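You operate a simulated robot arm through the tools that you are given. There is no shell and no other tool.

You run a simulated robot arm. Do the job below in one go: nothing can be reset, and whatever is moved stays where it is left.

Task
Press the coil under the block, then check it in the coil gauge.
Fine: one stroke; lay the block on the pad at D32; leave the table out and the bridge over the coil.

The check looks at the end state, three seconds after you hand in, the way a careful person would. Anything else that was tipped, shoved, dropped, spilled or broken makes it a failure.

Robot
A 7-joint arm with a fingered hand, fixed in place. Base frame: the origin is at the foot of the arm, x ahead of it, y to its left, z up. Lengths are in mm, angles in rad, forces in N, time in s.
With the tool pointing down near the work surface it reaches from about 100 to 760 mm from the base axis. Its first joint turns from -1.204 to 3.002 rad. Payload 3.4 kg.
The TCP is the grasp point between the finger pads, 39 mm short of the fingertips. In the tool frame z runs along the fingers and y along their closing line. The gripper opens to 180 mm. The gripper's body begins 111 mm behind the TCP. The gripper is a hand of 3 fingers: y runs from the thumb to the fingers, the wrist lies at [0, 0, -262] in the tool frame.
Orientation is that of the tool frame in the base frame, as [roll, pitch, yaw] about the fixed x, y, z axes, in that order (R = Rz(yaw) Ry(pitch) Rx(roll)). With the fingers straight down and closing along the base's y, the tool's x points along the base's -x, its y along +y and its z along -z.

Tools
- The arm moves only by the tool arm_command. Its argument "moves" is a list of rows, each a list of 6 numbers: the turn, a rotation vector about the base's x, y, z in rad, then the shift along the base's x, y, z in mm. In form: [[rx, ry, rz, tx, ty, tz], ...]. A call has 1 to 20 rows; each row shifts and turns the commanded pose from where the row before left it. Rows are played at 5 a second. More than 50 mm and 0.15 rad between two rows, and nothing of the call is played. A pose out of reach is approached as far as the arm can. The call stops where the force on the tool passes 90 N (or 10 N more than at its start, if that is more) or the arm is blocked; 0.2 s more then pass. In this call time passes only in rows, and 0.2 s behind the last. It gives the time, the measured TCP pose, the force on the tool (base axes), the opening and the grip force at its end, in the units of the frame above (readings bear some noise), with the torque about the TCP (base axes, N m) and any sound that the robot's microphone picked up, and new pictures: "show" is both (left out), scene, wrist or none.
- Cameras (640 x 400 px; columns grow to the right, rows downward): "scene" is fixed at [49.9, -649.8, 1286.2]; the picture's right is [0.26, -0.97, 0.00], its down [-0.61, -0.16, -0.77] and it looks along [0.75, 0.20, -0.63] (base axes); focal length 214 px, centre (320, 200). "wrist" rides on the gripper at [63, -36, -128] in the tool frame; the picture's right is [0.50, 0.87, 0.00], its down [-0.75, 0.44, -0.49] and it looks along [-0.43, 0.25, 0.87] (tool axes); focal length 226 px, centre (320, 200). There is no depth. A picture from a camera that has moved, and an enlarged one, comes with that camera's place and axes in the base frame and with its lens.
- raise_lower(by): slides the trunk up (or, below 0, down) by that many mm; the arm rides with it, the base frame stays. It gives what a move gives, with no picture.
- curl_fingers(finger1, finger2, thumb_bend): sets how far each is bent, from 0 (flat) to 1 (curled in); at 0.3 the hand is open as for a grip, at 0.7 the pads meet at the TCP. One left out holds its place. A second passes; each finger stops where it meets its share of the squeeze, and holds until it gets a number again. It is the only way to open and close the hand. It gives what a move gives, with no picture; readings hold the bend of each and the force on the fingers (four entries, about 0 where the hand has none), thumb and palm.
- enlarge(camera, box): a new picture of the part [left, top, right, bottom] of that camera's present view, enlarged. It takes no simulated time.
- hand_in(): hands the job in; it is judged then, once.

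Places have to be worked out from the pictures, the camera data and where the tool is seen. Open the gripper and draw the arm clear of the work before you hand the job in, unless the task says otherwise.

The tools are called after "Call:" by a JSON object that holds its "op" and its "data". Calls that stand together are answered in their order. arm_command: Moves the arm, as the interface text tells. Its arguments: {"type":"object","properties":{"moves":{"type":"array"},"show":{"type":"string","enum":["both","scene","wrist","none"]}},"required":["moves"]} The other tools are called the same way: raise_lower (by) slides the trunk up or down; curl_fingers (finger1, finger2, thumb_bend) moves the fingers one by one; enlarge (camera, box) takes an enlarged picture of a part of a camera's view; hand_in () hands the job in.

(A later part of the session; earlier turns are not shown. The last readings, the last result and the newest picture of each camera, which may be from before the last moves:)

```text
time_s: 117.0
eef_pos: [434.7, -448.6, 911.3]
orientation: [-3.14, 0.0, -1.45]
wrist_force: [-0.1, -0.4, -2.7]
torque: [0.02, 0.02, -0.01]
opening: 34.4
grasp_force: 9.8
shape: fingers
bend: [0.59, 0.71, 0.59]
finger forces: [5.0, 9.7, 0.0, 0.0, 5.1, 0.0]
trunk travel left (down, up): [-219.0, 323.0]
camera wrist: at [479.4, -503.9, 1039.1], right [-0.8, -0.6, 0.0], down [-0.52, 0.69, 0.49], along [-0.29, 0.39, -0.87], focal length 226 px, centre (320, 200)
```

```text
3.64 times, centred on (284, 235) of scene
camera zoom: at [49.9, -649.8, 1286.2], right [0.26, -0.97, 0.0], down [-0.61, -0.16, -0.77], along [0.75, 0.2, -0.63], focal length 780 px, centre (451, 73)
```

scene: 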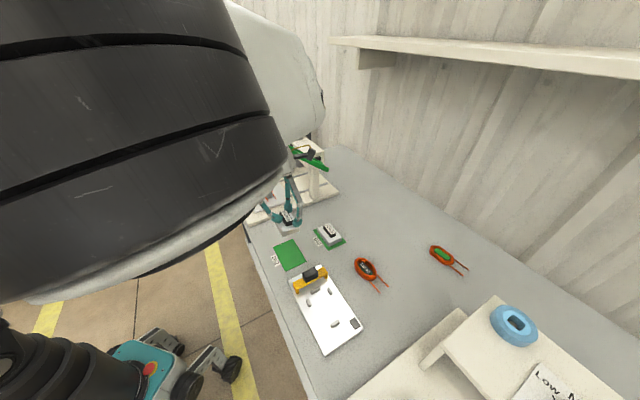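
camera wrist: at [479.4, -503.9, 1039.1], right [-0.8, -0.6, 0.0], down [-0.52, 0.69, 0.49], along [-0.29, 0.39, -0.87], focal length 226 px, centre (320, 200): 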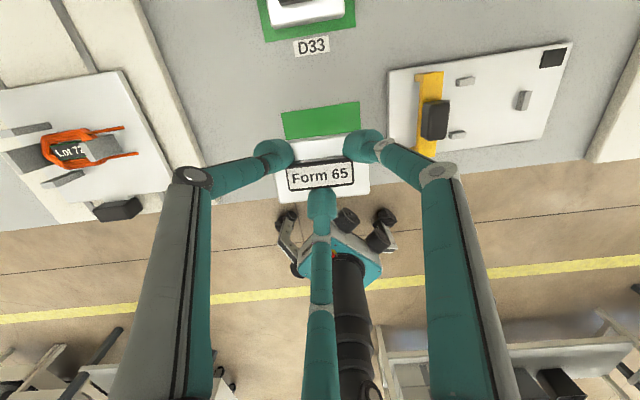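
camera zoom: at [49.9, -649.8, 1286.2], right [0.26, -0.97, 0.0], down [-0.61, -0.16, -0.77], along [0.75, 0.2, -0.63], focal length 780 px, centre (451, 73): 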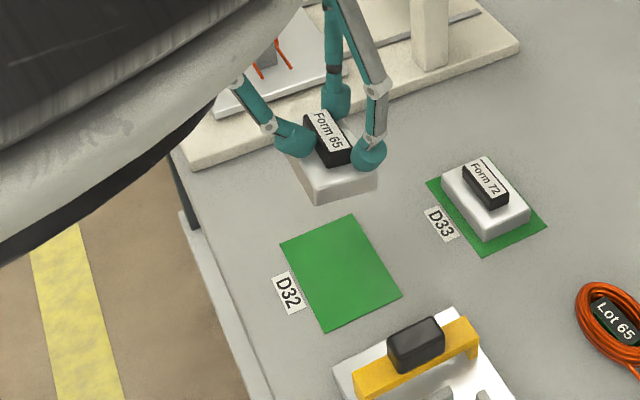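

Alignment with the pad is right; the block centre needs about 7 mm toward the bench edge. I correct and descend to about 12 mm above the pad.

Call:
{"op": "arm_command", "data": {"moves": [[0, 0, 0, -2.5, 2.5, -8], [0, 0, 0, -2.4, 2.4, -11], [0, 0, 0, 0, 0, -12], [0, 0, 0, 0, 0, -12], [0, 0, 0, 0, 0, -12], [0, 0, 0, 0, 0, -12], [0, 0, 0, 0, 0, -12], [0, 0, 0, 0, 0, -10], [0, 0, 0, 0, 0, -8], [0, 0, 0, 0, 0, -6], [0, 0, 0, 0, 0, 0]], "show": "none"}}

Call:
{"op": "enlarge", "data": {"camera": "wrist", "box": [200, 60, 440, 240]}}

Call:
{"op": "enlarge", "data": {"camera": "scene", "box": [250, 210, 330, 280]}}

```text
time_s: 119.4
eef_pos: [429.8, -441.4, 810.3]
orientation: [-3.139, 0.002, -1.451]
wrist_force: [-0.2, 0.1, -3.1]
torque: [0.02, 0.0, 0.03]
opening: 34.5
grasp_force: 9.9
shape: fingers
bend: [0.59, 0.71, 0.59]
finger forces: [5.0, 9.7, 0.0, 0.0, 5.1, 0.0]
trunk travel left (down, up): [-219.0, 323.0]
```

```text
2.22 times, centred on (320, 150) of wrist
camera zoom: at [474.9, -498.6, 937.3], right [-0.8, -0.6, 0.0], down [-0.52, 0.7, 0.49], along [-0.29, 0.4, -0.87], focal length 502 px, centre (320, 311)
```

zoom: 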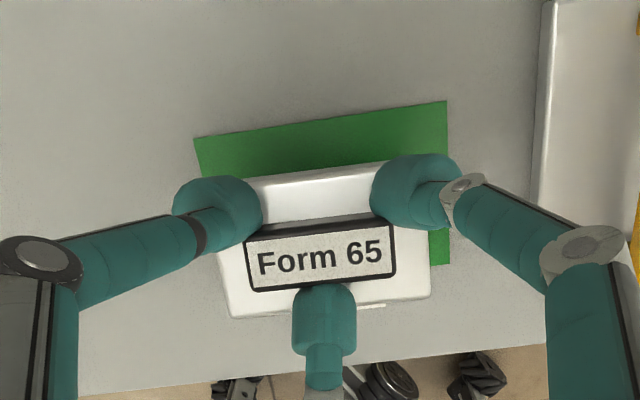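

```text
5.71 times, centred on (290, 245) of scene
camera zoom: at [49.9, -649.8, 1286.2], right [0.26, -0.97, 0.0], down [-0.61, -0.16, -0.77], along [0.75, 0.2, -0.63], focal length 1226 px, centre (491, -57)
```

zoom: 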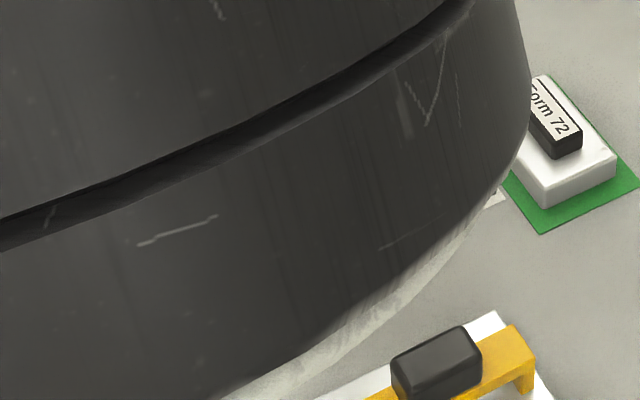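

The pad spans about u 583–656, w −63…41 and the block is within it; I shift 5 mm to centre and lower carefully until the pad takes the weight.

Call:
{"op": "arm_command", "data": {"moves": [[0, 0, 0, -1.8, -5.3, 0], [0, 0, 0, 0, 0, -4], [0, 0, 0, 0, 0, -4], [0, 0, 0, 0, 0, -3], [0, 0, 0, 0, 0, -2], [0, 0, 0, 0, 0, 0]], "show": "none"}}

Call:
{"op": "arm_command", "data": {"moves": [[0, 0, 0, 0, 0, -2], [0, 0, 0, 0, 0, -1], [0, 0, 0, 0, 0, 0]], "show": "none"}}

Call:
{"op": "enlarge", "data": {"camera": "wrist", "box": [200, 60, 440, 240]}}

```text
time_s: 120.8
eef_pos: [428.7, -445.6, 798.5]
orientation: [-3.14, 0.003, -1.45]
wrist_force: [0.4, 1.3, -2.8]
torque: [0.01, -0.03, 0.0]
opening: 34.6
grasp_force: 9.6
shape: fingers
bend: [0.59, 0.71, 0.59]
finger forces: [5.1, 9.7, 0.0, 0.0, 5.1, 0.0]
trunk travel left (down, up): [-219.0, 323.0]
```

```text
time_s: 121.6
eef_pos: [429.3, -445.6, 795.9]
orientation: [-3.139, 0.002, -1.45]
wrist_force: [0.3, 0.2, -2.6]
torque: [0.01, -0.01, -0.02]
opening: 34.6
grasp_force: 9.9
shape: fingers
bend: [0.59, 0.71, 0.59]
finger forces: [5.0, 9.7, 0.1, 0.0, 5.1, 0.1]
trunk travel left (down, up): [-219.0, 323.0]
```

```text
2.22 times, centred on (320, 150) of wrist
camera zoom: at [472.9, -502.3, 922.4], right [-0.8, -0.6, 0.0], down [-0.52, 0.7, 0.49], along [-0.29, 0.4, -0.87], focal length 502 px, centre (320, 311)
```

zoom: 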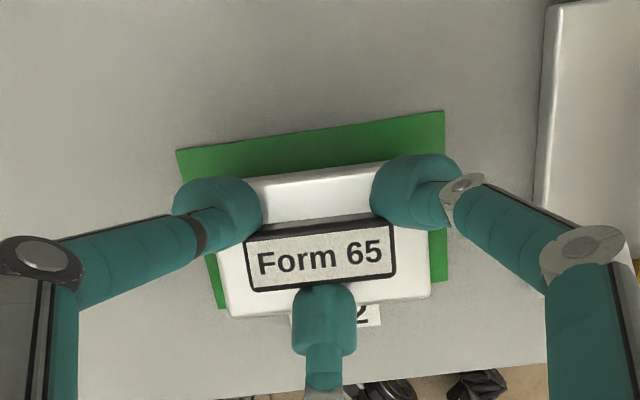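

The block is centred on the pad within 2 mm in this view. I lower in 1 mm steps until the weight comes off.

Call:
{"op": "arm_command", "data": {"moves": [[0, 0, 0, 0, 0, -1.5], [0, 0, 0, 0, 0, -1], [0, 0, 0, 0, 0, 0]], "show": "none"}}

Call:
{"op": "arm_command", "data": {"moves": [[0, 0, 0, 0, 0, -1], [0, 0, 0, 0, 0, -1], [0, 0, 0, 0, 0, 0]], "show": "none"}}

Call:
{"op": "arm_command", "data": {"moves": [[0, 0, 0, 0, 0, -1], [0, 0, 0, 0, 0, -1], [0, 0, 0, 0, 0, 0]], "show": "none"}}

```text
time_s: 122.4
eef_pos: [428.4, -446.1, 793.1]
orientation: [-3.139, 0.001, -1.451]
wrist_force: [0.1, -0.4, -3.6]
torque: [-0.01, 0.08, -0.02]
opening: 34.4
grasp_force: 10.1
shape: fingers
bend: [0.59, 0.71, 0.59]
finger forces: [5.0, 9.7, 0.1, 0.1, 5.1, 0.0]
trunk travel left (down, up): [-219.0, 323.0]
```

```text
time_s: 123.2
eef_pos: [428.8, -446.7, 789.9]
orientation: [-3.139, 0.001, -1.451]
wrist_force: [0.4, 0.3, -3.5]
torque: [-0.01, -0.01, 0.0]
opening: 34.1
grasp_force: 9.5
shape: fingers
bend: [0.59, 0.71, 0.59]
finger forces: [5.0, 9.7, 0.0, 0.0, 5.1, 0.0]
trunk travel left (down, up): [-219.0, 323.0]
```

```text
time_s: 124.0
eef_pos: [428.9, -445.5, 788.3]
orientation: [-3.14, 0.001, -1.449]
wrist_force: [-0.9, 0.5, -0.8]
torque: [0.03, 0.01, 0.04]
opening: 34.3
grasp_force: 9.6
shape: fingers
bend: [0.59, 0.71, 0.59]
finger forces: [4.7, 10.2, 0.1, 0.1, 4.8, 0.0]
trunk travel left (down, up): [-219.0, 323.0]
```

The pad now carries most of the weight at TCP z 788. One more millimetre, then I open the fingers evenly.

Call:
{"op": "arm_command", "data": {"moves": [[0, 0, 0, 0, 0, -0.8], [0, 0, 0, 0, 0, 0]], "show": "none"}}

Call:
{"op": "curl_fingers", "data": {"finger1": 0.58, "finger2": 0.63, "thumb_bend": 0.58}}

Call:
{"op": "enlarge", "data": {"camera": "wrist", "box": [200, 60, 440, 240]}}

```text
time_s: 124.6
eef_pos: [428.9, -445.8, 788.5]
orientation: [-3.139, 0.002, -1.45]
wrist_force: [-1.8, 0.5, 1.8]
torque: [-0.02, -0.02, 0.01]
opening: 34.0
grasp_force: 9.6
shape: fingers
bend: [0.59, 0.71, 0.59]
finger forces: [4.5, 10.7, 0.0, 0.0, 4.6, 0.0]
trunk travel left (down, up): [-219.0, 323.0]
```

```text
time_s: 125.6
eef_pos: [428.9, -446.1, 788.3]
orientation: [-3.14, 0.002, -1.45]
wrist_force: [0.2, 0.0, -0.6]
torque: [-0.01, 0.0, 0.03]
opening: 45.3
grasp_force: 0.3
shape: fingers
bend: [0.57, 0.63, 0.57]
finger forces: [0.3, 0.0, 0.0, 0.0, 0.0, 0.0]
trunk travel left (down, up): [-219.0, 323.0]
```

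```text
2.22 times, centred on (320, 150) of wrist
camera zoom: at [473.0, -502.7, 914.9], right [-0.8, -0.6, 0.0], down [-0.52, 0.7, 0.49], along [-0.29, 0.39, -0.87], focal length 502 px, centre (320, 311)
```

zoom: 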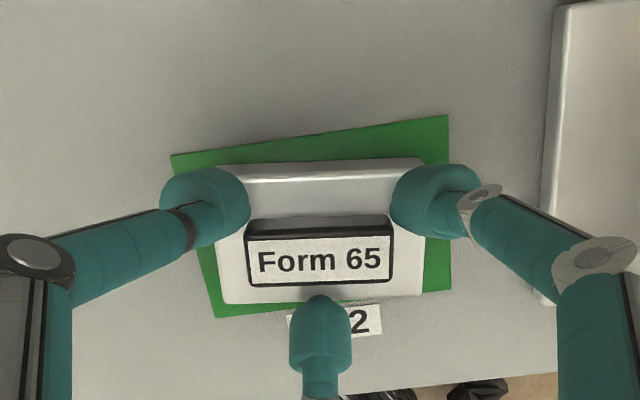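

The block sits on the pad, freed. I open wider and lift straight up, then check its placement.

Call:
{"op": "curl_fingers", "data": {"finger1": 0.5, "finger2": 0.53, "thumb_bend": 0.5}}

Call:
{"op": "arm_command", "data": {"moves": [[0, 0, 0, 0, 0, 5], [0, 0, 0, 0, 0, 10], [0, 0, 0, 0, 0, 20], [0, 0, 0, 0, 0, 30], [0, 0, 0, 0, 0, 40], [0, 0, 0, 0, 0, 0]], "show": "wrist"}}

Call:
{"op": "enlarge", "data": {"camera": "wrist", "box": [220, 60, 420, 200]}}

```text
time_s: 126.6
eef_pos: [429.1, -444.9, 787.8]
orientation: [-3.138, -0.001, -1.45]
wrist_force: [0.5, 0.5, 0.3]
torque: [-0.02, -0.02, 0.01]
opening: 72.2
grasp_force: 0.0
shape: fingers
bend: [0.5, 0.53, 0.5]
finger forces: [0.0, 0.1, 0.1, 0.1, 0.0, 0.0]
trunk travel left (down, up): [-219.0, 323.0]
```

```text
time_s: 128.0
eef_pos: [427.9, -443.8, 892.9]
orientation: [-3.14, 0.003, -1.45]
wrist_force: [0.5, 0.7, -0.1]
torque: [0.01, -0.01, -0.02]
opening: 72.0
grasp_force: 0.1
shape: fingers
bend: [0.5, 0.53, 0.5]
finger forces: [0.1, 0.0, 0.0, 0.0, 0.0, 0.1]
trunk travel left (down, up): [-219.0, 323.0]
camera wrist: at [471.8, -499.9, 1020.0], right [-0.8, -0.6, 0.0], down [-0.52, 0.7, 0.49], along [-0.29, 0.4, -0.87], focal length 226 px, centre (320, 200)
```

wrist: 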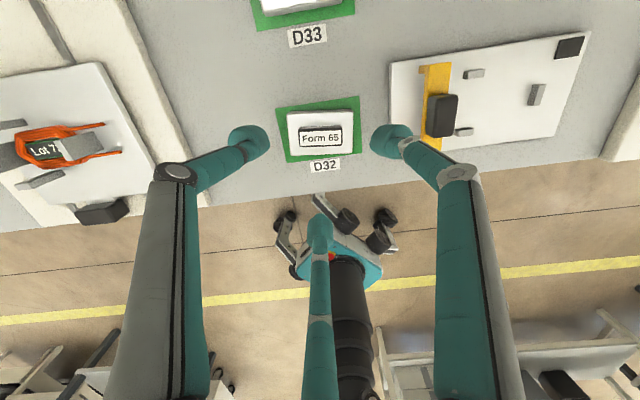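

```text
2.86 times, centred on (320, 130) of wrist
camera zoom: at [471.8, -499.9, 1020.0], right [-0.8, -0.6, 0.0], down [-0.52, 0.7, 0.49], along [-0.29, 0.4, -0.87], focal length 646 px, centre (320, 400)
```

zoom: 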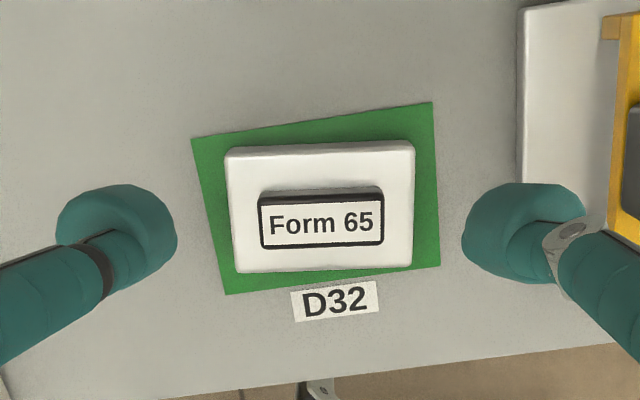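

The block lies flat and wholly on the D32 pad. From here I also have good views of the gauge and of the coil in its nest, so I zoom on both.

Call:
{"op": "enlarge", "data": {"camera": "wrist", "box": [380, 20, 620, 170]}}

Call:
{"op": "enlarge", "data": {"camera": "wrist", "box": [0, 50, 180, 230]}}

Call:
{"op": "enlarge", "data": {"camera": "scene", "box": [280, 255, 376, 355]}}

```text
2.67 times, centred on (500, 95) of wrist
camera zoom: at [471.8, -499.9, 1020.0], right [-0.8, -0.6, 0.0], down [-0.52, 0.7, 0.49], along [-0.29, 0.4, -0.87], focal length 603 px, centre (-160, 480)
```

zoom: 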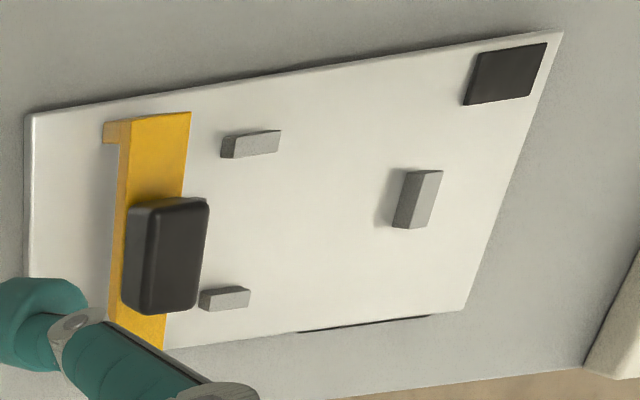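

```text
2.22 times, centred on (90, 140) of wrist
camera zoom: at [471.8, -499.9, 1020.0], right [-0.8, -0.6, 0.0], down [-0.52, 0.7, 0.49], along [-0.29, 0.4, -0.87], focal length 502 px, centre (831, 333)
```

zoom: 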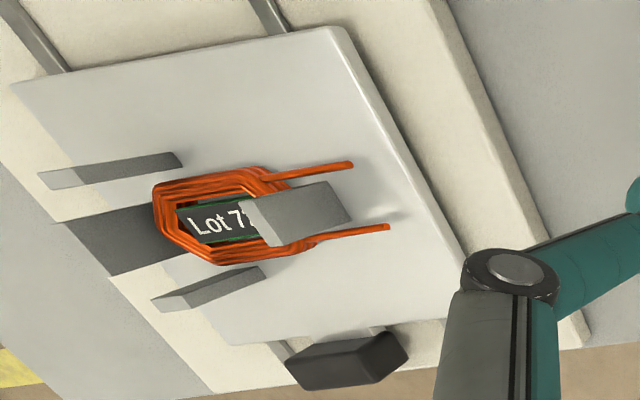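

```text
4.00 times, centred on (328, 305) of scene
camera zoom: at [49.9, -649.8, 1286.2], right [0.26, -0.97, 0.0], down [-0.61, -0.16, -0.77], along [0.75, 0.2, -0.63], focal length 858 px, centre (288, -220)
```

zoom: 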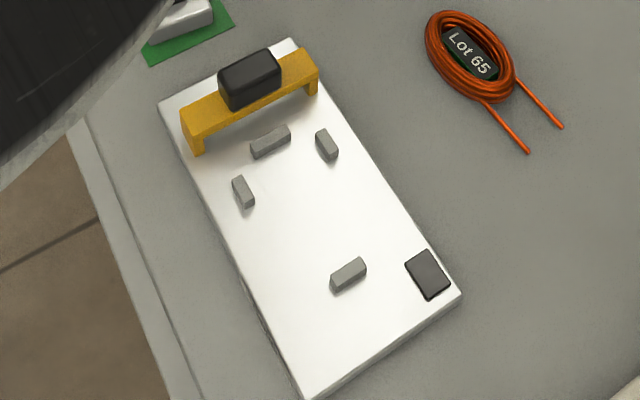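

The gauge's pins repeat the press nest's layout exactly (end pin, two side pins, far pin between the leads), shifted by about 506 mm along the bench. Next the coil: I go back around the lever's front to look straight down at it, turning the hand back.

Call:
{"op": "arm_command", "data": {"moves": [[0, 0, -0.13, -4.4, 33, 20], [0, 0, -0.13, -4.4, 33, 20], [0, 0, -0.13, -4.4, 33, 15], [0, 0, -0.14, -4.4, 33, 0], [0, 0, -0.14, 23.6, 23.6, 0], [0, 0, -0.14, 23.6, 23.6, 0], [0, 0, -0.14, 23.6, 23.6, 0], [0, 0, -0.14, 25, -1.5, 0], [0, 0, -0.14, 25, -1.5, 0], [0, 0, -0.14, 25, -1.5, 0], [0, 0, -0.14, 25, -1.5, 0], [0, 0, -0.14, 25, -1.5, 0], [0, 0, -0.14, 25, -1.5, 0], [0, 0, -0.14, 23, -1.5, 0], [0, 0, 0, 0, 0, 0]], "show": "both"}}

Call:
{"op": "enlarge", "data": {"camera": "wrist", "box": [240, 70, 400, 190]}}

```text
time_s: 131.2
eef_pos: [654.0, -253.1, 948.8]
orientation: [-3.141, 0.001, 2.901]
wrist_force: [0.6, -0.2, -0.1]
torque: [-0.03, -0.01, -0.04]
opening: 72.4
grasp_force: 0.0
shape: fingers
bend: [0.5, 0.53, 0.5]
finger forces: [0.0, 0.0, 0.0, 0.0, 0.0, 0.1]
trunk travel left (down, up): [-219.0, 323.0]
camera wrist: at [585.6, -270.7, 1076.3], right [-0.28, 0.96, 0.0], down [0.84, 0.24, 0.49], along [0.47, 0.14, -0.87], focal length 226 px, centre (320, 200)
```

scene: 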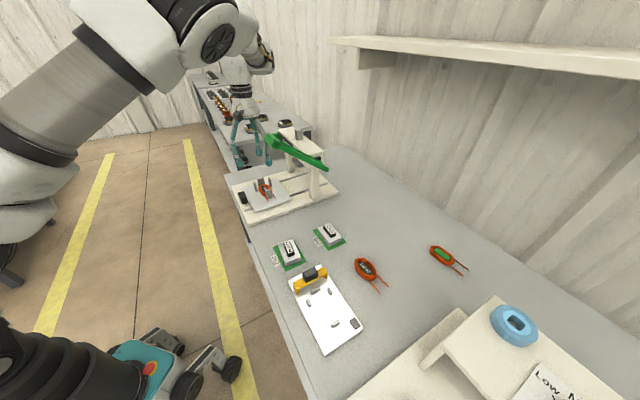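
wrist: 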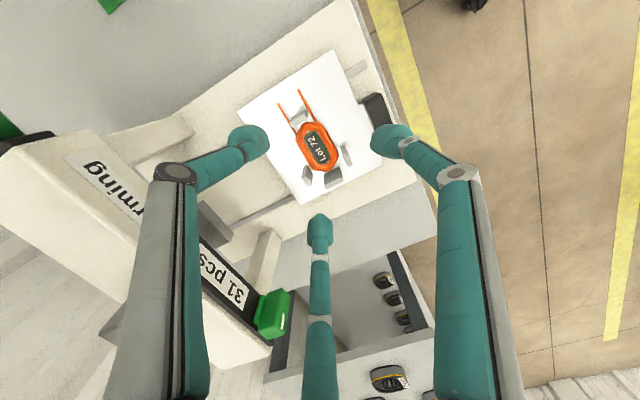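

```text
3.33 times, centred on (320, 130) of wrist
camera zoom: at [585.6, -270.7, 1076.3], right [-0.28, 0.96, 0.0], down [0.84, 0.24, 0.49], along [0.47, 0.14, -0.87], focal length 754 px, centre (320, 433)
```

zoom: 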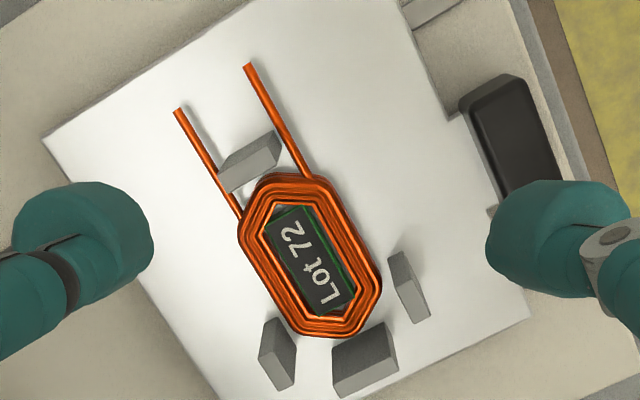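

Now I see the coil well: an elongated hexagon about 42×75 mm, straight sides along w 274–326, "Lot 72" tag inside, posts guarding its +w half. I'll grip it near w≈278 with finger 1 on the outer side and the closed thumb/finger 2 pair on the press side. I preset fingers and move above.

Call:
{"op": "curl_fingers", "data": {"finger1": 0.4, "finger2": 0.67, "thumb_bend": 0.67}}

Call:
{"op": "arm_command", "data": {"moves": [[0, 0, -0.02, 12, -16.6, -20], [0, 0, 0, 12, -16.6, -30], [0, 0, 0, 0, 0, -30], [0, 0, 0, 0, 0, 0]], "show": "wrist"}}

Call:
{"op": "enlarge", "data": {"camera": "wrist", "box": [220, 80, 420, 220]}}

Call:
{"op": "enlarge", "data": {"camera": "scene", "box": [230, 150, 310, 210]}}

```text
time_s: 132.2
eef_pos: [654.4, -251.9, 948.2]
orientation: [-3.141, 0.0, 2.902]
wrist_force: [0.7, 0.0, 0.4]
torque: [0.01, 0.01, 0.01]
opening: 65.5
grasp_force: 0.1
shape: fingers
bend: [0.4, 0.67, 0.67]
finger forces: [0.0, 0.0, 0.0, 0.0, 0.0, 0.0]
trunk travel left (down, up): [-219.0, 323.0]
```

```text
time_s: 133.2
eef_pos: [678.6, -283.3, 867.0]
orientation: [-3.139, 0.0, 2.883]
wrist_force: [0.0, 0.7, -0.2]
torque: [-0.03, 0.0, 0.03]
opening: 65.7
grasp_force: 0.0
shape: fingers
bend: [0.4, 0.67, 0.67]
finger forces: [0.0, 0.0, 0.0, 0.1, 0.0, 0.0]
trunk travel left (down, up): [-219.0, 323.0]
camera wrist: at [609.6, -300.6, 993.9], right [-0.26, 0.97, 0.0], down [0.84, 0.23, 0.49], along [0.47, 0.13, -0.87], focal length 226 px, centre (320, 200)
```

wrist: 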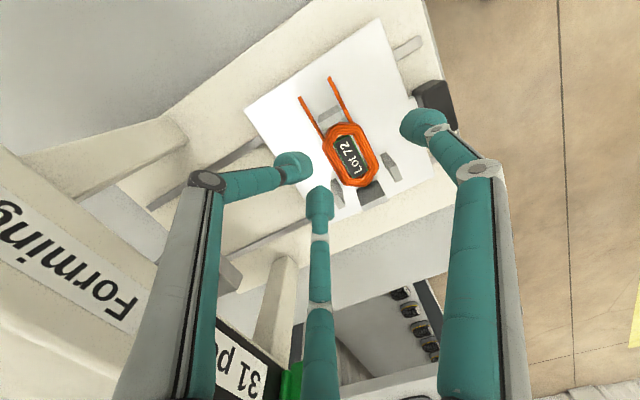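

```text
2.86 times, centred on (320, 150) of wrist
camera zoom: at [609.6, -300.6, 993.9], right [-0.26, 0.97, 0.0], down [0.84, 0.23, 0.49], along [0.47, 0.13, -0.87], focal length 646 px, centre (320, 343)
```

zoom: 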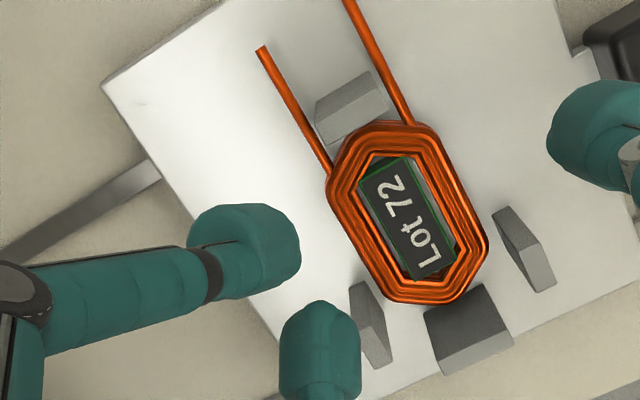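

```text
6.67 times, centred on (270, 180) of scene
camera zoom: at [49.9, -649.8, 1286.2], right [0.26, -0.97, 0.0], down [-0.61, -0.16, -0.77], along [0.75, 0.2, -0.63], focal length 1430 px, centre (653, 333)
```

zoom: 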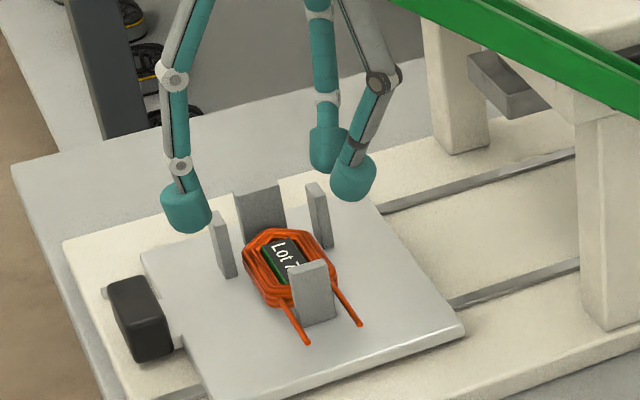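

The pair needs about 5 mm more clearance from the coil's side and 2–3 mm from the post. I correct and descend to just above post height.

Call:
{"op": "arm_command", "data": {"moves": [[0, 0, 0, 1.8, -5.3, 0], [0, 0, 0, 0, 0, -10], [0, 0, 0, 0, 0, -10], [0, 0, 0, 0, 0, 0]], "show": "none"}}

Call:
{"op": "enlarge", "data": {"camera": "wrist", "box": [220, 80, 420, 220]}}

Call:
{"op": "enlarge", "data": {"camera": "scene", "box": [240, 160, 296, 202]}}

```text
time_s: 134.2
eef_pos: [680.2, -291.1, 846.4]
orientation: [-3.14, -0.003, 2.884]
wrist_force: [-0.1, -0.5, 1.0]
torque: [0.02, 0.0, -0.04]
opening: 65.7
grasp_force: 0.1
shape: fingers
bend: [0.4, 0.67, 0.67]
finger forces: [0.0, 0.0, 0.1, 0.0, 0.0, 0.0]
trunk travel left (down, up): [-219.0, 323.0]
```

```text
2.86 times, centred on (320, 150) of wrist
camera zoom: at [610.9, -308.8, 974.1], right [-0.26, 0.97, 0.0], down [0.84, 0.23, 0.49], along [0.47, 0.13, -0.87], focal length 646 px, centre (320, 343)
```

zoom: 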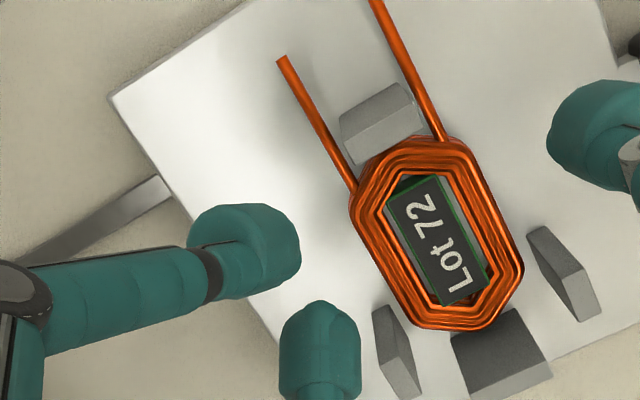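

```text
9.52 times, centred on (268, 181) of scene
camera zoom: at [49.9, -649.8, 1286.2], right [0.26, -0.97, 0.0], down [-0.61, -0.16, -0.77], along [0.75, 0.2, -0.63], focal length 2043 px, centre (815, 381)
```

zoom: 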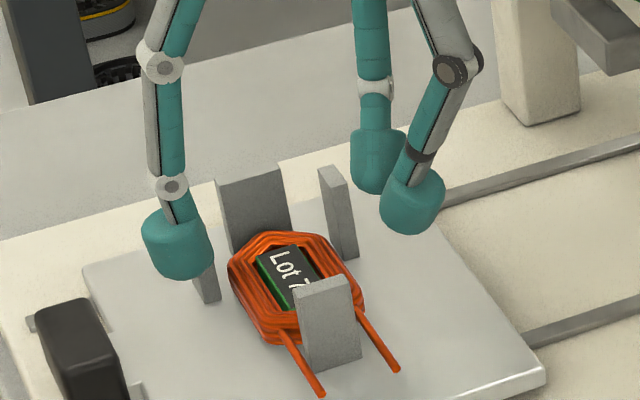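

The gaps are right (about 6 mm to the coil, about 4 mm to the post). I descend to coil height.

Call:
{"op": "arm_command", "data": {"moves": [[0, 0, 0, 0, 0, -10], [0, 0, 0, 0, 0, -10], [0, 0, 0, 0, 0, -8], [0, 0, 0, 0, 0, 0]], "show": "none"}}

Call:
{"op": "enlarge", "data": {"camera": "wrist", "box": [220, 100, 420, 240]}}

Call:
{"op": "enlarge", "data": {"camera": "scene", "box": [240, 160, 296, 202]}}

```text
time_s: 135.2
eef_pos: [679.1, -291.9, 818.8]
orientation: [-3.14, -0.003, 2.884]
wrist_force: [-0.3, 0.3, -0.5]
torque: [-0.01, -0.01, 0.01]
opening: 65.7
grasp_force: 0.0
shape: fingers
bend: [0.4, 0.67, 0.67]
finger forces: [0.1, 0.1, 0.0, 0.0, 0.1, 0.0]
trunk travel left (down, up): [-219.0, 323.0]
```

```text
2.86 times, centred on (320, 170) of wrist
camera zoom: at [611.0, -308.6, 946.4], right [-0.26, 0.97, 0.0], down [0.84, 0.23, 0.49], along [0.47, 0.13, -0.87], focal length 646 px, centre (320, 286)
```

zoom: 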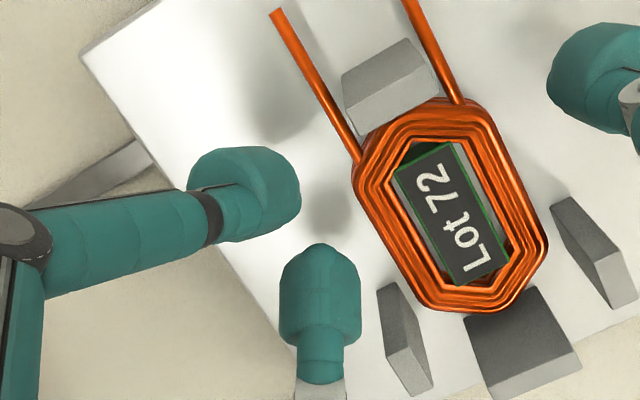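

```text
9.52 times, centred on (268, 181) of scene
camera zoom: at [49.9, -649.8, 1286.2], right [0.26, -0.97, 0.0], down [-0.61, -0.16, -0.77], along [0.75, 0.2, -0.63], focal length 2043 px, centre (815, 381)
```

zoom: 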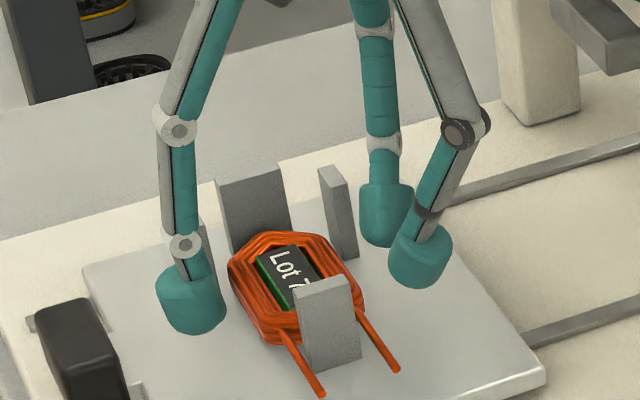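

Clear everywhere. I lower the last 16 mm in small steps.

Call:
{"op": "arm_command", "data": {"moves": [[0, 0, 0, 0, 0, -5], [0, 0, 0, 0, 0, -5], [0, 0, 0, 0, 0, -4], [0, 0, 0, 0, 0, -3], [0, 0, 0, 0, 0, 0]], "show": "none"}}

Call:
{"op": "enlarge", "data": {"camera": "wrist", "box": [220, 100, 420, 240]}}

Call:
{"op": "enlarge", "data": {"camera": "scene", "box": [240, 160, 296, 202]}}

```text
time_s: 136.4
eef_pos: [679.2, -290.7, 803.6]
orientation: [-3.14, -0.002, 2.883]
wrist_force: [-0.1, 0.2, 0.1]
torque: [-0.03, 0.03, -0.02]
opening: 65.7
grasp_force: 0.0
shape: fingers
bend: [0.4, 0.67, 0.67]
finger forces: [0.0, 0.0, 0.0, 0.1, 0.0, 0.0]
trunk travel left (down, up): [-219.0, 323.0]
```

```text
2.86 times, centred on (320, 170) of wrist
camera zoom: at [611.8, -308.3, 930.2], right [-0.26, 0.97, 0.0], down [0.84, 0.23, 0.49], along [0.47, 0.13, -0.87], focal length 646 px, centre (320, 286)
```

zoom: 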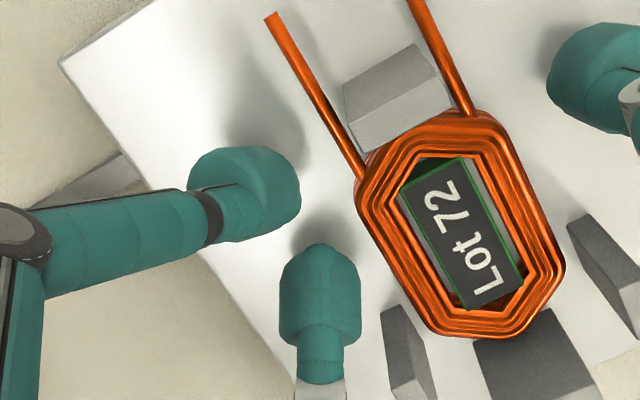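

```text
9.52 times, centred on (268, 181) of scene
camera zoom: at [49.9, -649.8, 1286.2], right [0.26, -0.97, 0.0], down [-0.61, -0.16, -0.77], along [0.75, 0.2, -0.63], focal length 2043 px, centre (815, 381)
```

zoom: 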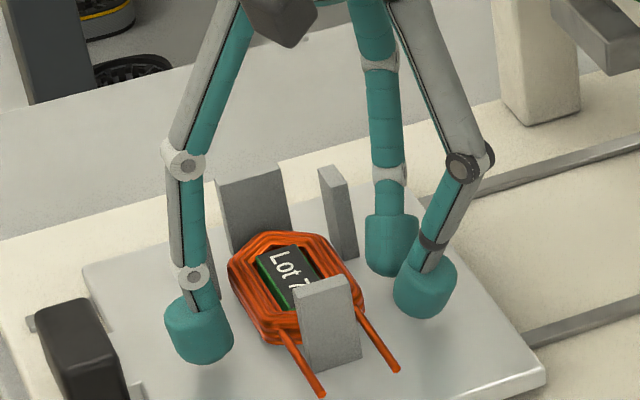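

All tips are at coil level. I bring the pair up to the coil's side in 2 mm steps.

Call:
{"op": "arm_command", "data": {"moves": [[0, 0, 0, -1.41, 1.41, 0], [0, 0, 0, -1.41, 1.41, 0], [0, 0, 0, -1.41, 1.41, -1], [0, 0, 0, 0, 0, 0]], "show": "none"}}

Call:
{"op": "enlarge", "data": {"camera": "wrist", "box": [220, 100, 420, 240]}}

```text
time_s: 137.4
eef_pos: [676.9, -286.2, 801.1]
orientation: [-3.141, -0.002, 2.883]
wrist_force: [-0.8, -0.7, -0.1]
torque: [0.0, -0.01, 0.01]
opening: 65.8
grasp_force: 0.0
shape: fingers
bend: [0.4, 0.67, 0.67]
finger forces: [0.0, 0.0, 0.0, 0.0, 0.0, 0.1]
trunk travel left (down, up): [-219.0, 323.0]
```

```text
2.86 times, centred on (320, 170) of wrist
camera zoom: at [607.9, -304.6, 928.5], right [-0.26, 0.97, 0.0], down [0.84, 0.23, 0.49], along [0.47, 0.13, -0.87], focal length 646 px, centre (320, 286)
```

zoom: 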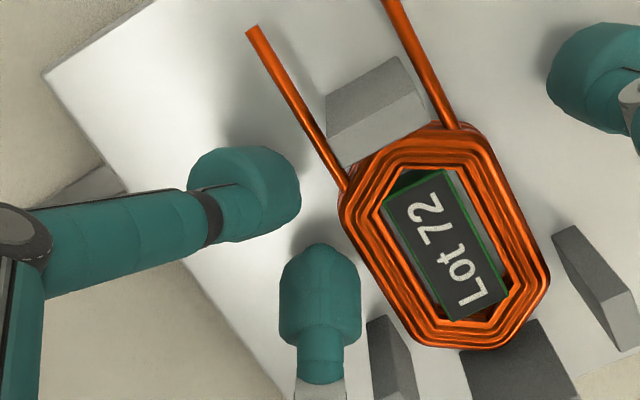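

Still about 4 mm of gap. I continue toward the coil, easing slightly away from the post.

Call:
{"op": "arm_command", "data": {"moves": [[0, 0, 0, -2.1, 0.7, 0], [0, 0, 0, -1.41, 1.41, 0], [0, 0, 0, -1.06, 1.06, 0], [0, 0, 0, 0, 0, 0]], "show": "none"}}

Call:
{"op": "enlarge", "data": {"camera": "wrist", "box": [220, 100, 420, 240]}}

```text
time_s: 138.4
eef_pos: [672.3, -283.9, 800.9]
orientation: [-3.141, -0.001, 2.883]
wrist_force: [0.7, 0.2, -0.4]
torque: [-0.05, 0.01, -0.02]
opening: 65.7
grasp_force: 0.0
shape: fingers
bend: [0.4, 0.67, 0.67]
finger forces: [0.0, 0.4, 0.0, 0.1, 0.0, 0.1]
trunk travel left (down, up): [-219.0, 323.0]
```

```text
2.86 times, centred on (320, 170) of wrist
camera zoom: at [604.0, -301.2, 928.1], right [-0.26, 0.97, 0.0], down [0.84, 0.23, 0.49], along [0.47, 0.13, -0.87], focal length 646 px, centre (320, 286)
```

zoom: 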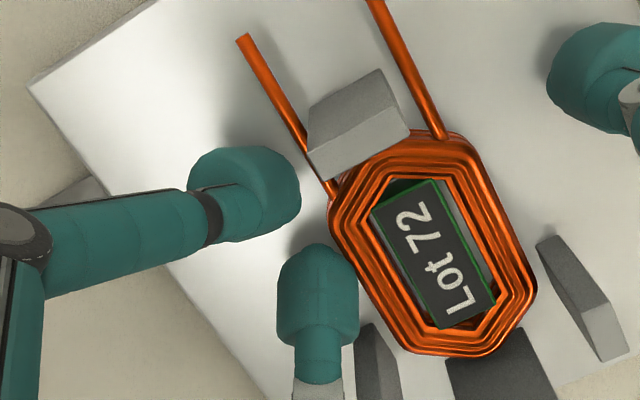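

Finger 2 touches the coil (0.4 N). I close finger 1 gently from the other side to take a light hold.

Call:
{"op": "curl_fingers", "data": {"finger1": 0.5}}

Call:
{"op": "enlarge", "data": {"camera": "wrist", "box": [220, 100, 420, 240]}}

```text
time_s: 139.4
eef_pos: [672.0, -283.7, 800.9]
orientation: [-3.141, -0.004, 2.882]
wrist_force: [-1.0, -0.7, -0.1]
torque: [-0.04, -0.01, 0.0]
opening: 43.9
grasp_force: 0.4
shape: fingers
bend: [0.5, 0.67, 0.67]
finger forces: [0.1, 0.3, 0.0, 0.0, 0.0, 0.0]
trunk travel left (down, up): [-219.0, 323.0]
```

```text
2.86 times, centred on (320, 170) of wrist
camera zoom: at [604.0, -301.2, 928.1], right [-0.26, 0.97, 0.0], down [0.84, 0.23, 0.49], along [0.47, 0.13, -0.87], focal length 646 px, centre (320, 286)
```

zoom: 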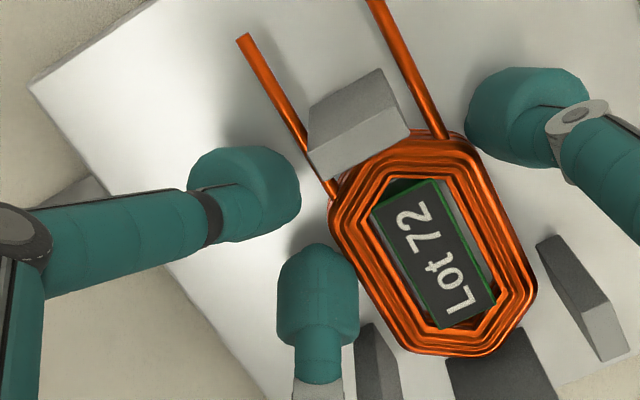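

Finger 1 is nearly there; a bit more.

Call:
{"op": "curl_fingers", "data": {"finger1": 0.55}}

Call:
{"op": "enlarge", "data": {"camera": "wrist", "box": [220, 100, 420, 240]}}

```text
time_s: 140.4
eef_pos: [672.9, -284.2, 800.0]
orientation: [-3.14, 0.0, 2.884]
wrist_force: [-1.2, 1.5, 1.5]
torque: [-0.01, 0.02, -0.01]
opening: 39.2
grasp_force: 1.8
shape: fingers
bend: [0.52, 0.66, 0.67]
finger forces: [2.6, 1.5, 0.0, 0.0, 0.0, 0.0]
trunk travel left (down, up): [-219.0, 323.0]
```

```text
2.86 times, centred on (320, 170) of wrist
camera zoom: at [603.9, -301.1, 928.1], right [-0.26, 0.97, 0.0], down [0.84, 0.23, 0.49], along [0.47, 0.13, -0.87], focal length 646 px, centre (320, 286)
```

zoom: 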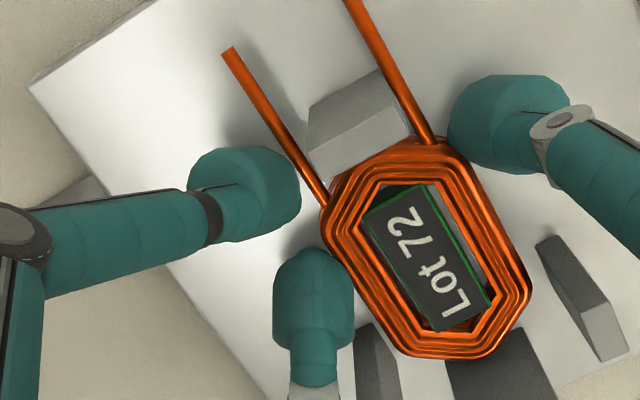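

The nest posts leave no room for the thumb on this side. A better grip is fingers 1 and 2 pinching from both sides symmetrically, with the thumb ready at the lead end. I release, back away, lift, and turn the hand to yaw −0.785 for that.

Call:
{"op": "curl_fingers", "data": {"finger1": 0.4}}

Call:
{"op": "arm_command", "data": {"moves": [[0, 0, 0, 2.5, -4, 0], [0, 0, 0, 1.4, -1.4, 3], [0, 0, 0, 0, 0, 10], [0, 0, 0, 0, 0, 20], [0, 0, 0, 0, 0, 30], [0, 0, -0.132, -8, 3, 15], [0, 0, -0.132, -8, 3, 0], [0, 0, -0.132, -8, 3, 0], [0, 0, -0.131, -7, 3, 0], [0, 0, 0, 0, 0, 0]], "show": "none"}}

Call:
{"op": "curl_fingers", "data": {"finger1": 0.52, "finger2": 0.52, "thumb_bend": 0.35}}

Call:
{"op": "enlarge", "data": {"camera": "wrist", "box": [200, 60, 440, 240]}}

Call:
{"op": "enlarge", "data": {"camera": "scene", "box": [230, 150, 310, 210]}}

```text
time_s: 141.4
eef_pos: [672.4, -284.4, 800.1]
orientation: [-3.139, -0.001, 2.884]
wrist_force: [0.0, 0.0, 0.9]
torque: [0.0, -0.04, 0.03]
opening: 65.9
grasp_force: 0.4
shape: fingers
bend: [0.4, 0.67, 0.67]
finger forces: [0.0, 0.4, 0.1, 0.1, 0.0, 0.0]
trunk travel left (down, up): [-219.0, 323.0]
```

```text
time_s: 143.6
eef_pos: [644.0, -277.6, 879.2]
orientation: [-3.138, -0.001, 2.353]
wrist_force: [0.0, 0.0, -0.4]
torque: [-0.02, -0.06, 0.02]
opening: 65.8
grasp_force: 0.1
shape: fingers
bend: [0.4, 0.67, 0.67]
finger forces: [0.1, 0.1, 0.0, 0.1, 0.0, 0.0]
trunk travel left (down, up): [-219.0, 323.0]
```

```text
time_s: 144.6
eef_pos: [644.3, -279.2, 879.4]
orientation: [-3.137, -0.002, 2.355]
wrist_force: [-0.4, -0.1, -0.2]
torque: [-0.02, 0.01, -0.01]
opening: 100.4
grasp_force: 0.1
shape: fingers
bend: [0.52, 0.52, 0.35]
finger forces: [0.0, 0.0, 0.0, 0.1, 0.1, 0.1]
trunk travel left (down, up): [-219.0, 323.0]
```

```text
2.22 times, centred on (320, 150) of wrist
camera zoom: at [575.9, -258.3, 1007.3], right [0.26, 0.97, 0.0], down [0.84, -0.22, 0.49], along [0.47, -0.13, -0.87], focal length 502 px, centre (320, 311)
```

zoom: 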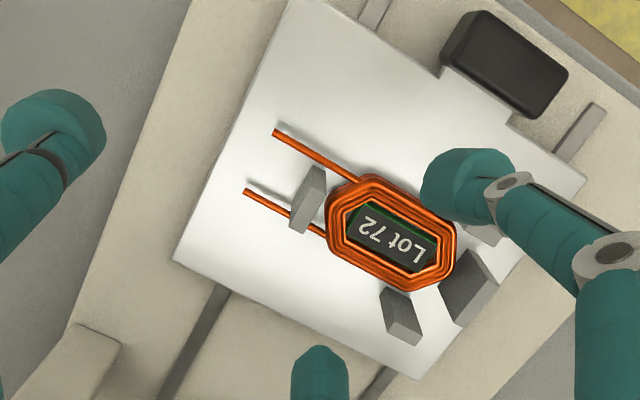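

```text
6.67 times, centred on (270, 180) of scene
camera zoom: at [49.9, -649.8, 1286.2], right [0.26, -0.97, 0.0], down [-0.61, -0.16, -0.77], along [0.75, 0.2, -0.63], focal length 1430 px, centre (653, 333)
```

zoom: 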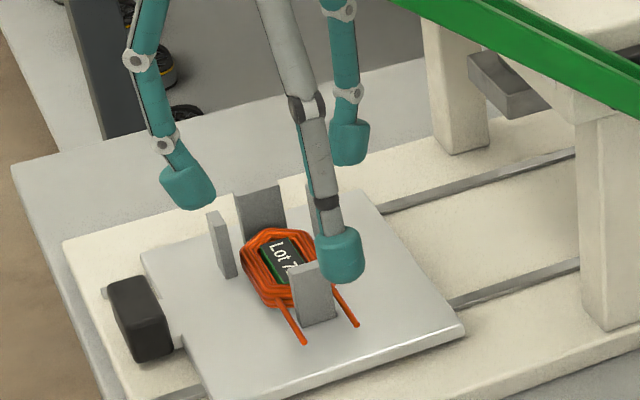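

The hand is turned and within reach. The coil centre is about 4.6 mm off in u; I correct and descend to post-top level, checking clearances.

Call:
{"op": "arm_command", "data": {"moves": [[0, 0, 0, -3.2, 3.2, -12], [0, 0, 0, 0, 0, -12], [0, 0, 0, 0, 0, -10], [0, 0, 0, 0, 0, 0]], "show": "none"}}

Call:
{"op": "enlarge", "data": {"camera": "wrist", "box": [220, 80, 460, 260]}}

Call:
{"op": "enlarge", "data": {"camera": "scene", "box": [240, 160, 296, 202]}}

```text
time_s: 145.6
eef_pos: [641.3, -276.4, 845.0]
orientation: [-3.139, -0.002, 2.356]
wrist_force: [-0.1, 0.1, -0.9]
torque: [-0.01, 0.02, -0.05]
opening: 100.5
grasp_force: 0.1
shape: fingers
bend: [0.52, 0.52, 0.35]
finger forces: [0.0, 0.0, 0.0, 0.1, 0.0, 0.1]
trunk travel left (down, up): [-219.0, 323.0]
```

```text
2.22 times, centred on (340, 170) of wrist
camera zoom: at [572.7, -255.6, 972.9], right [0.26, 0.97, 0.0], down [0.84, -0.22, 0.49], along [0.47, -0.13, -0.87], focal length 502 px, centre (276, 267)
```

zoom: 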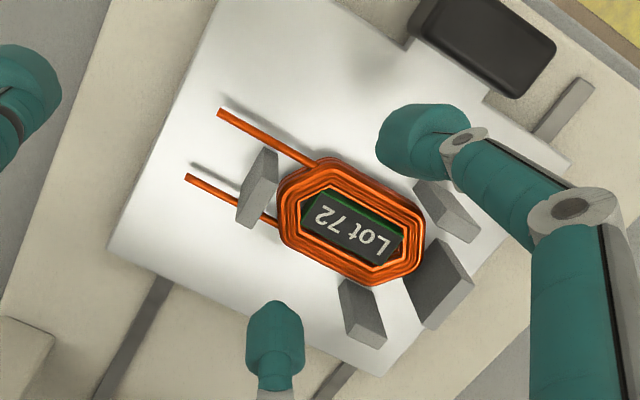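

```text
9.52 times, centred on (268, 181) of scene
camera zoom: at [49.9, -649.8, 1286.2], right [0.26, -0.97, 0.0], down [-0.61, -0.16, -0.77], along [0.75, 0.2, -0.63], focal length 2043 px, centre (815, 381)
```

zoom: 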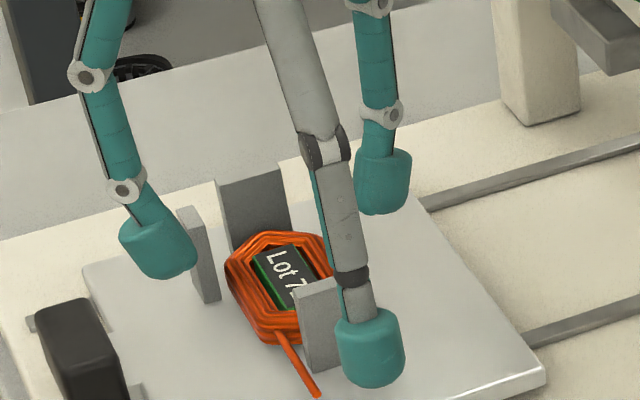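

Clearances to both side posts are about 9 mm, so I can shift 5 mm further along the coil toward its centre. I do so and go down to coil height.

Call:
{"op": "arm_command", "data": {"moves": [[0, 0, 0, 3.9, 3.2, 0], [0, 0, 0, 0, 0, -12], [0, 0, 0, 0, 0, -12], [0, 0, 0, 0, 0, -10], [0, 0, 0, 0, 0, -6], [0, 0, 0, 0, 0, 0]], "show": "none"}}

Call:
{"op": "enlarge", "data": {"camera": "wrist", "box": [220, 80, 460, 260]}}

Call:
{"op": "enlarge", "data": {"camera": "scene", "box": [240, 160, 296, 202]}}

```text
time_s: 147.0
eef_pos: [644.8, -271.5, 805.1]
orientation: [-3.138, -0.003, 2.357]
wrist_force: [0.4, -0.5, 0.1]
torque: [0.02, -0.01, 0.01]
opening: 100.3
grasp_force: 0.0
shape: fingers
bend: [0.52, 0.52, 0.35]
finger forces: [0.0, 0.1, 0.0, 0.1, 0.0, 0.0]
trunk travel left (down, up): [-219.0, 323.0]
```

```text
2.22 times, centred on (340, 170) of wrist
camera zoom: at [576.5, -250.5, 932.8], right [0.26, 0.97, 0.0], down [0.84, -0.23, 0.49], along [0.47, -0.13, -0.87], focal length 502 px, centre (276, 267)
```

zoom: 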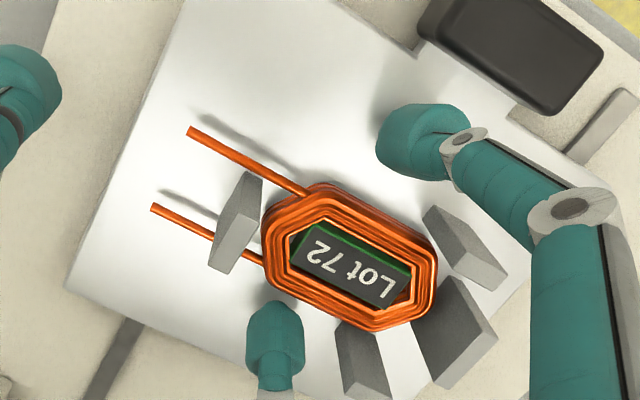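

```text
9.52 times, centred on (268, 181) of scene
camera zoom: at [49.9, -649.8, 1286.2], right [0.26, -0.97, 0.0], down [-0.61, -0.16, -0.77], along [0.75, 0.2, -0.63], focal length 2043 px, centre (815, 381)
```

zoom: 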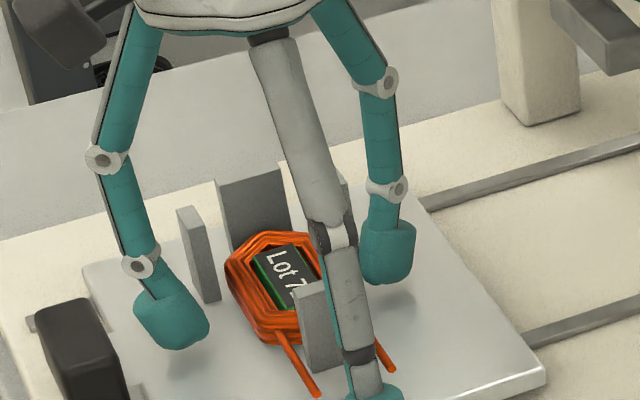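

Symmetric on both sides. I lower 4 mm and close fingers 1 and 2 lightly.

Call:
{"op": "arm_command", "data": {"moves": [[0, 0, 0, 0, 0, -4], [0, 0, 0, 0, 0, 0]], "show": "none"}}

Call:
{"op": "curl_fingers", "data": {"finger1": 0.57, "finger2": 0.57}}

Call:
{"op": "enlarge", "data": {"camera": "wrist", "box": [220, 80, 460, 260]}}

```text
time_s: 147.6
eef_pos: [645.7, -270.3, 801.5]
orientation: [-3.136, -0.003, 2.357]
wrist_force: [-1.4, -0.1, 0.4]
torque: [0.02, 0.0, 0.01]
opening: 100.3
grasp_force: 0.0
shape: fingers
bend: [0.52, 0.52, 0.35]
finger forces: [0.1, 0.1, 0.0, 0.1, 0.0, 0.1]
trunk travel left (down, up): [-219.0, 323.0]
```

```text
time_s: 148.6
eef_pos: [645.4, -270.8, 800.8]
orientation: [-3.138, -0.002, 2.356]
wrist_force: [-0.4, -0.8, -0.5]
torque: [-0.02, -0.05, 0.02]
opening: 93.5
grasp_force: 0.4
shape: fingers
bend: [0.56, 0.56, 0.35]
finger forces: [0.0, 0.3, 0.0, 0.1, 0.0, 0.0]
trunk travel left (down, up): [-219.0, 323.0]
```

```text
2.22 times, centred on (340, 170) of wrist
camera zoom: at [577.2, -251.1, 928.1], right [0.26, 0.97, 0.0], down [0.84, -0.22, 0.49], along [0.47, -0.13, -0.87], focal length 502 px, centre (276, 267)
```

zoom: 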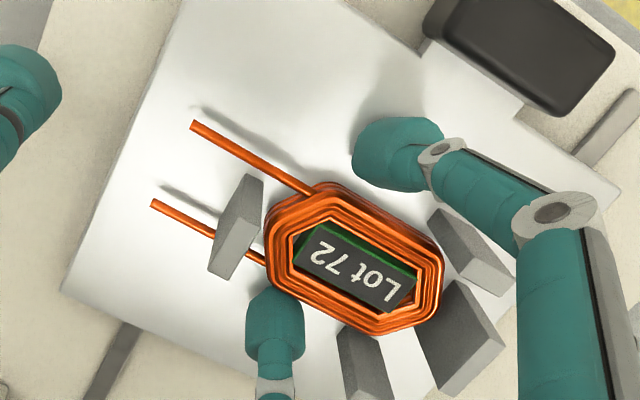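

Finger 2 touches first; I shift 2 mm to centre the coil between the fingers, then close a little more.

Call:
{"op": "arm_command", "data": {"moves": [[0, 0, 0, 1.4, -1.4, 0], [0, 0, 0, 0, 0, 0]], "show": "none"}}

Call:
{"op": "curl_fingers", "data": {"finger1": 0.6, "finger2": 0.6}}

Call:
{"op": "enlarge", "data": {"camera": "wrist", "box": [220, 80, 460, 260]}}

```text
time_s: 149.2
eef_pos: [646.2, -271.7, 799.7]
orientation: [-3.14, -0.003, 2.356]
wrist_force: [0.4, 0.8, -0.4]
torque: [-0.01, 0.01, 0.0]
opening: 93.5
grasp_force: 0.0
shape: fingers
bend: [0.56, 0.56, 0.35]
finger forces: [0.0, 0.0, 0.1, 0.0, 0.0, 0.0]
trunk travel left (down, up): [-219.0, 323.0]
```

```text
time_s: 150.2
eef_pos: [647.5, -272.4, 800.9]
orientation: [-3.139, -0.001, 2.356]
wrist_force: [1.3, 0.1, 0.2]
torque: [0.0, -0.02, -0.04]
opening: 88.0
grasp_force: 1.5
shape: fingers
bend: [0.59, 0.58, 0.35]
finger forces: [1.1, 1.7, 0.0, 0.0, 0.1, 0.0]
trunk travel left (down, up): [-219.0, 323.0]
```

```text
2.22 times, centred on (340, 170) of wrist
camera zoom: at [578.3, -252.7, 928.1], right [0.26, 0.97, 0.0], down [0.84, -0.23, 0.49], along [0.47, -0.13, -0.87], focal length 502 px, centre (276, 267)
```

zoom: 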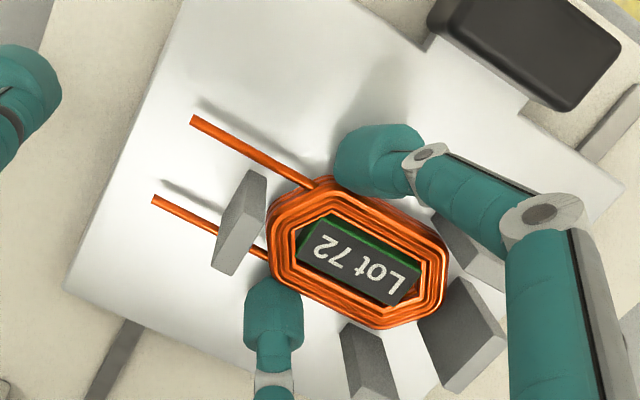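

Both fingers hold lightly (1–2 N). I slide the coil about 9 mm toward its lead end within the nest so I can then grip nearer its centre.

Call:
{"op": "arm_command", "data": {"moves": [[0, 0, 0, -1.06, -1.06, 0], [0, 0, 0, -1.06, -1.06, 0], [0, 0, 0, -1.06, -1.06, 0], [0, 0, 0, -1.06, -1.06, 0], [0, 0, 0, -1.06, -1.06, 0], [0, 0, 0, -1.06, -1.06, 0], [0, 0, 0, 0, 0, 0]], "show": "none"}}

Call:
{"op": "enlarge", "data": {"camera": "wrist", "box": [220, 80, 460, 260]}}

```text
time_s: 151.8
eef_pos: [640.1, -278.8, 801.0]
orientation: [-3.138, -0.002, 2.357]
wrist_force: [-0.2, 0.7, -0.1]
torque: [0.03, -0.01, -0.01]
opening: 87.9
grasp_force: 0.8
shape: fingers
bend: [0.59, 0.59, 0.35]
finger forces: [0.6, 1.0, 0.0, 0.0, 0.0, 0.0]
trunk travel left (down, up): [-219.0, 323.0]
```

```text
2.22 times, centred on (340, 170) of wrist
camera zoom: at [571.6, -259.4, 928.8], right [0.26, 0.97, 0.0], down [0.84, -0.23, 0.49], along [0.47, -0.13, -0.87], focal length 502 px, centre (276, 267)
```

zoom: 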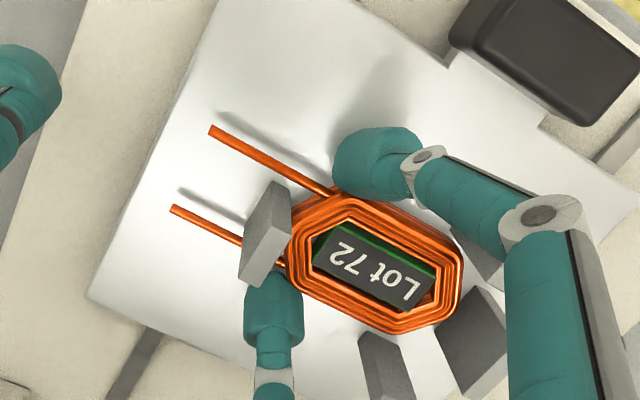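

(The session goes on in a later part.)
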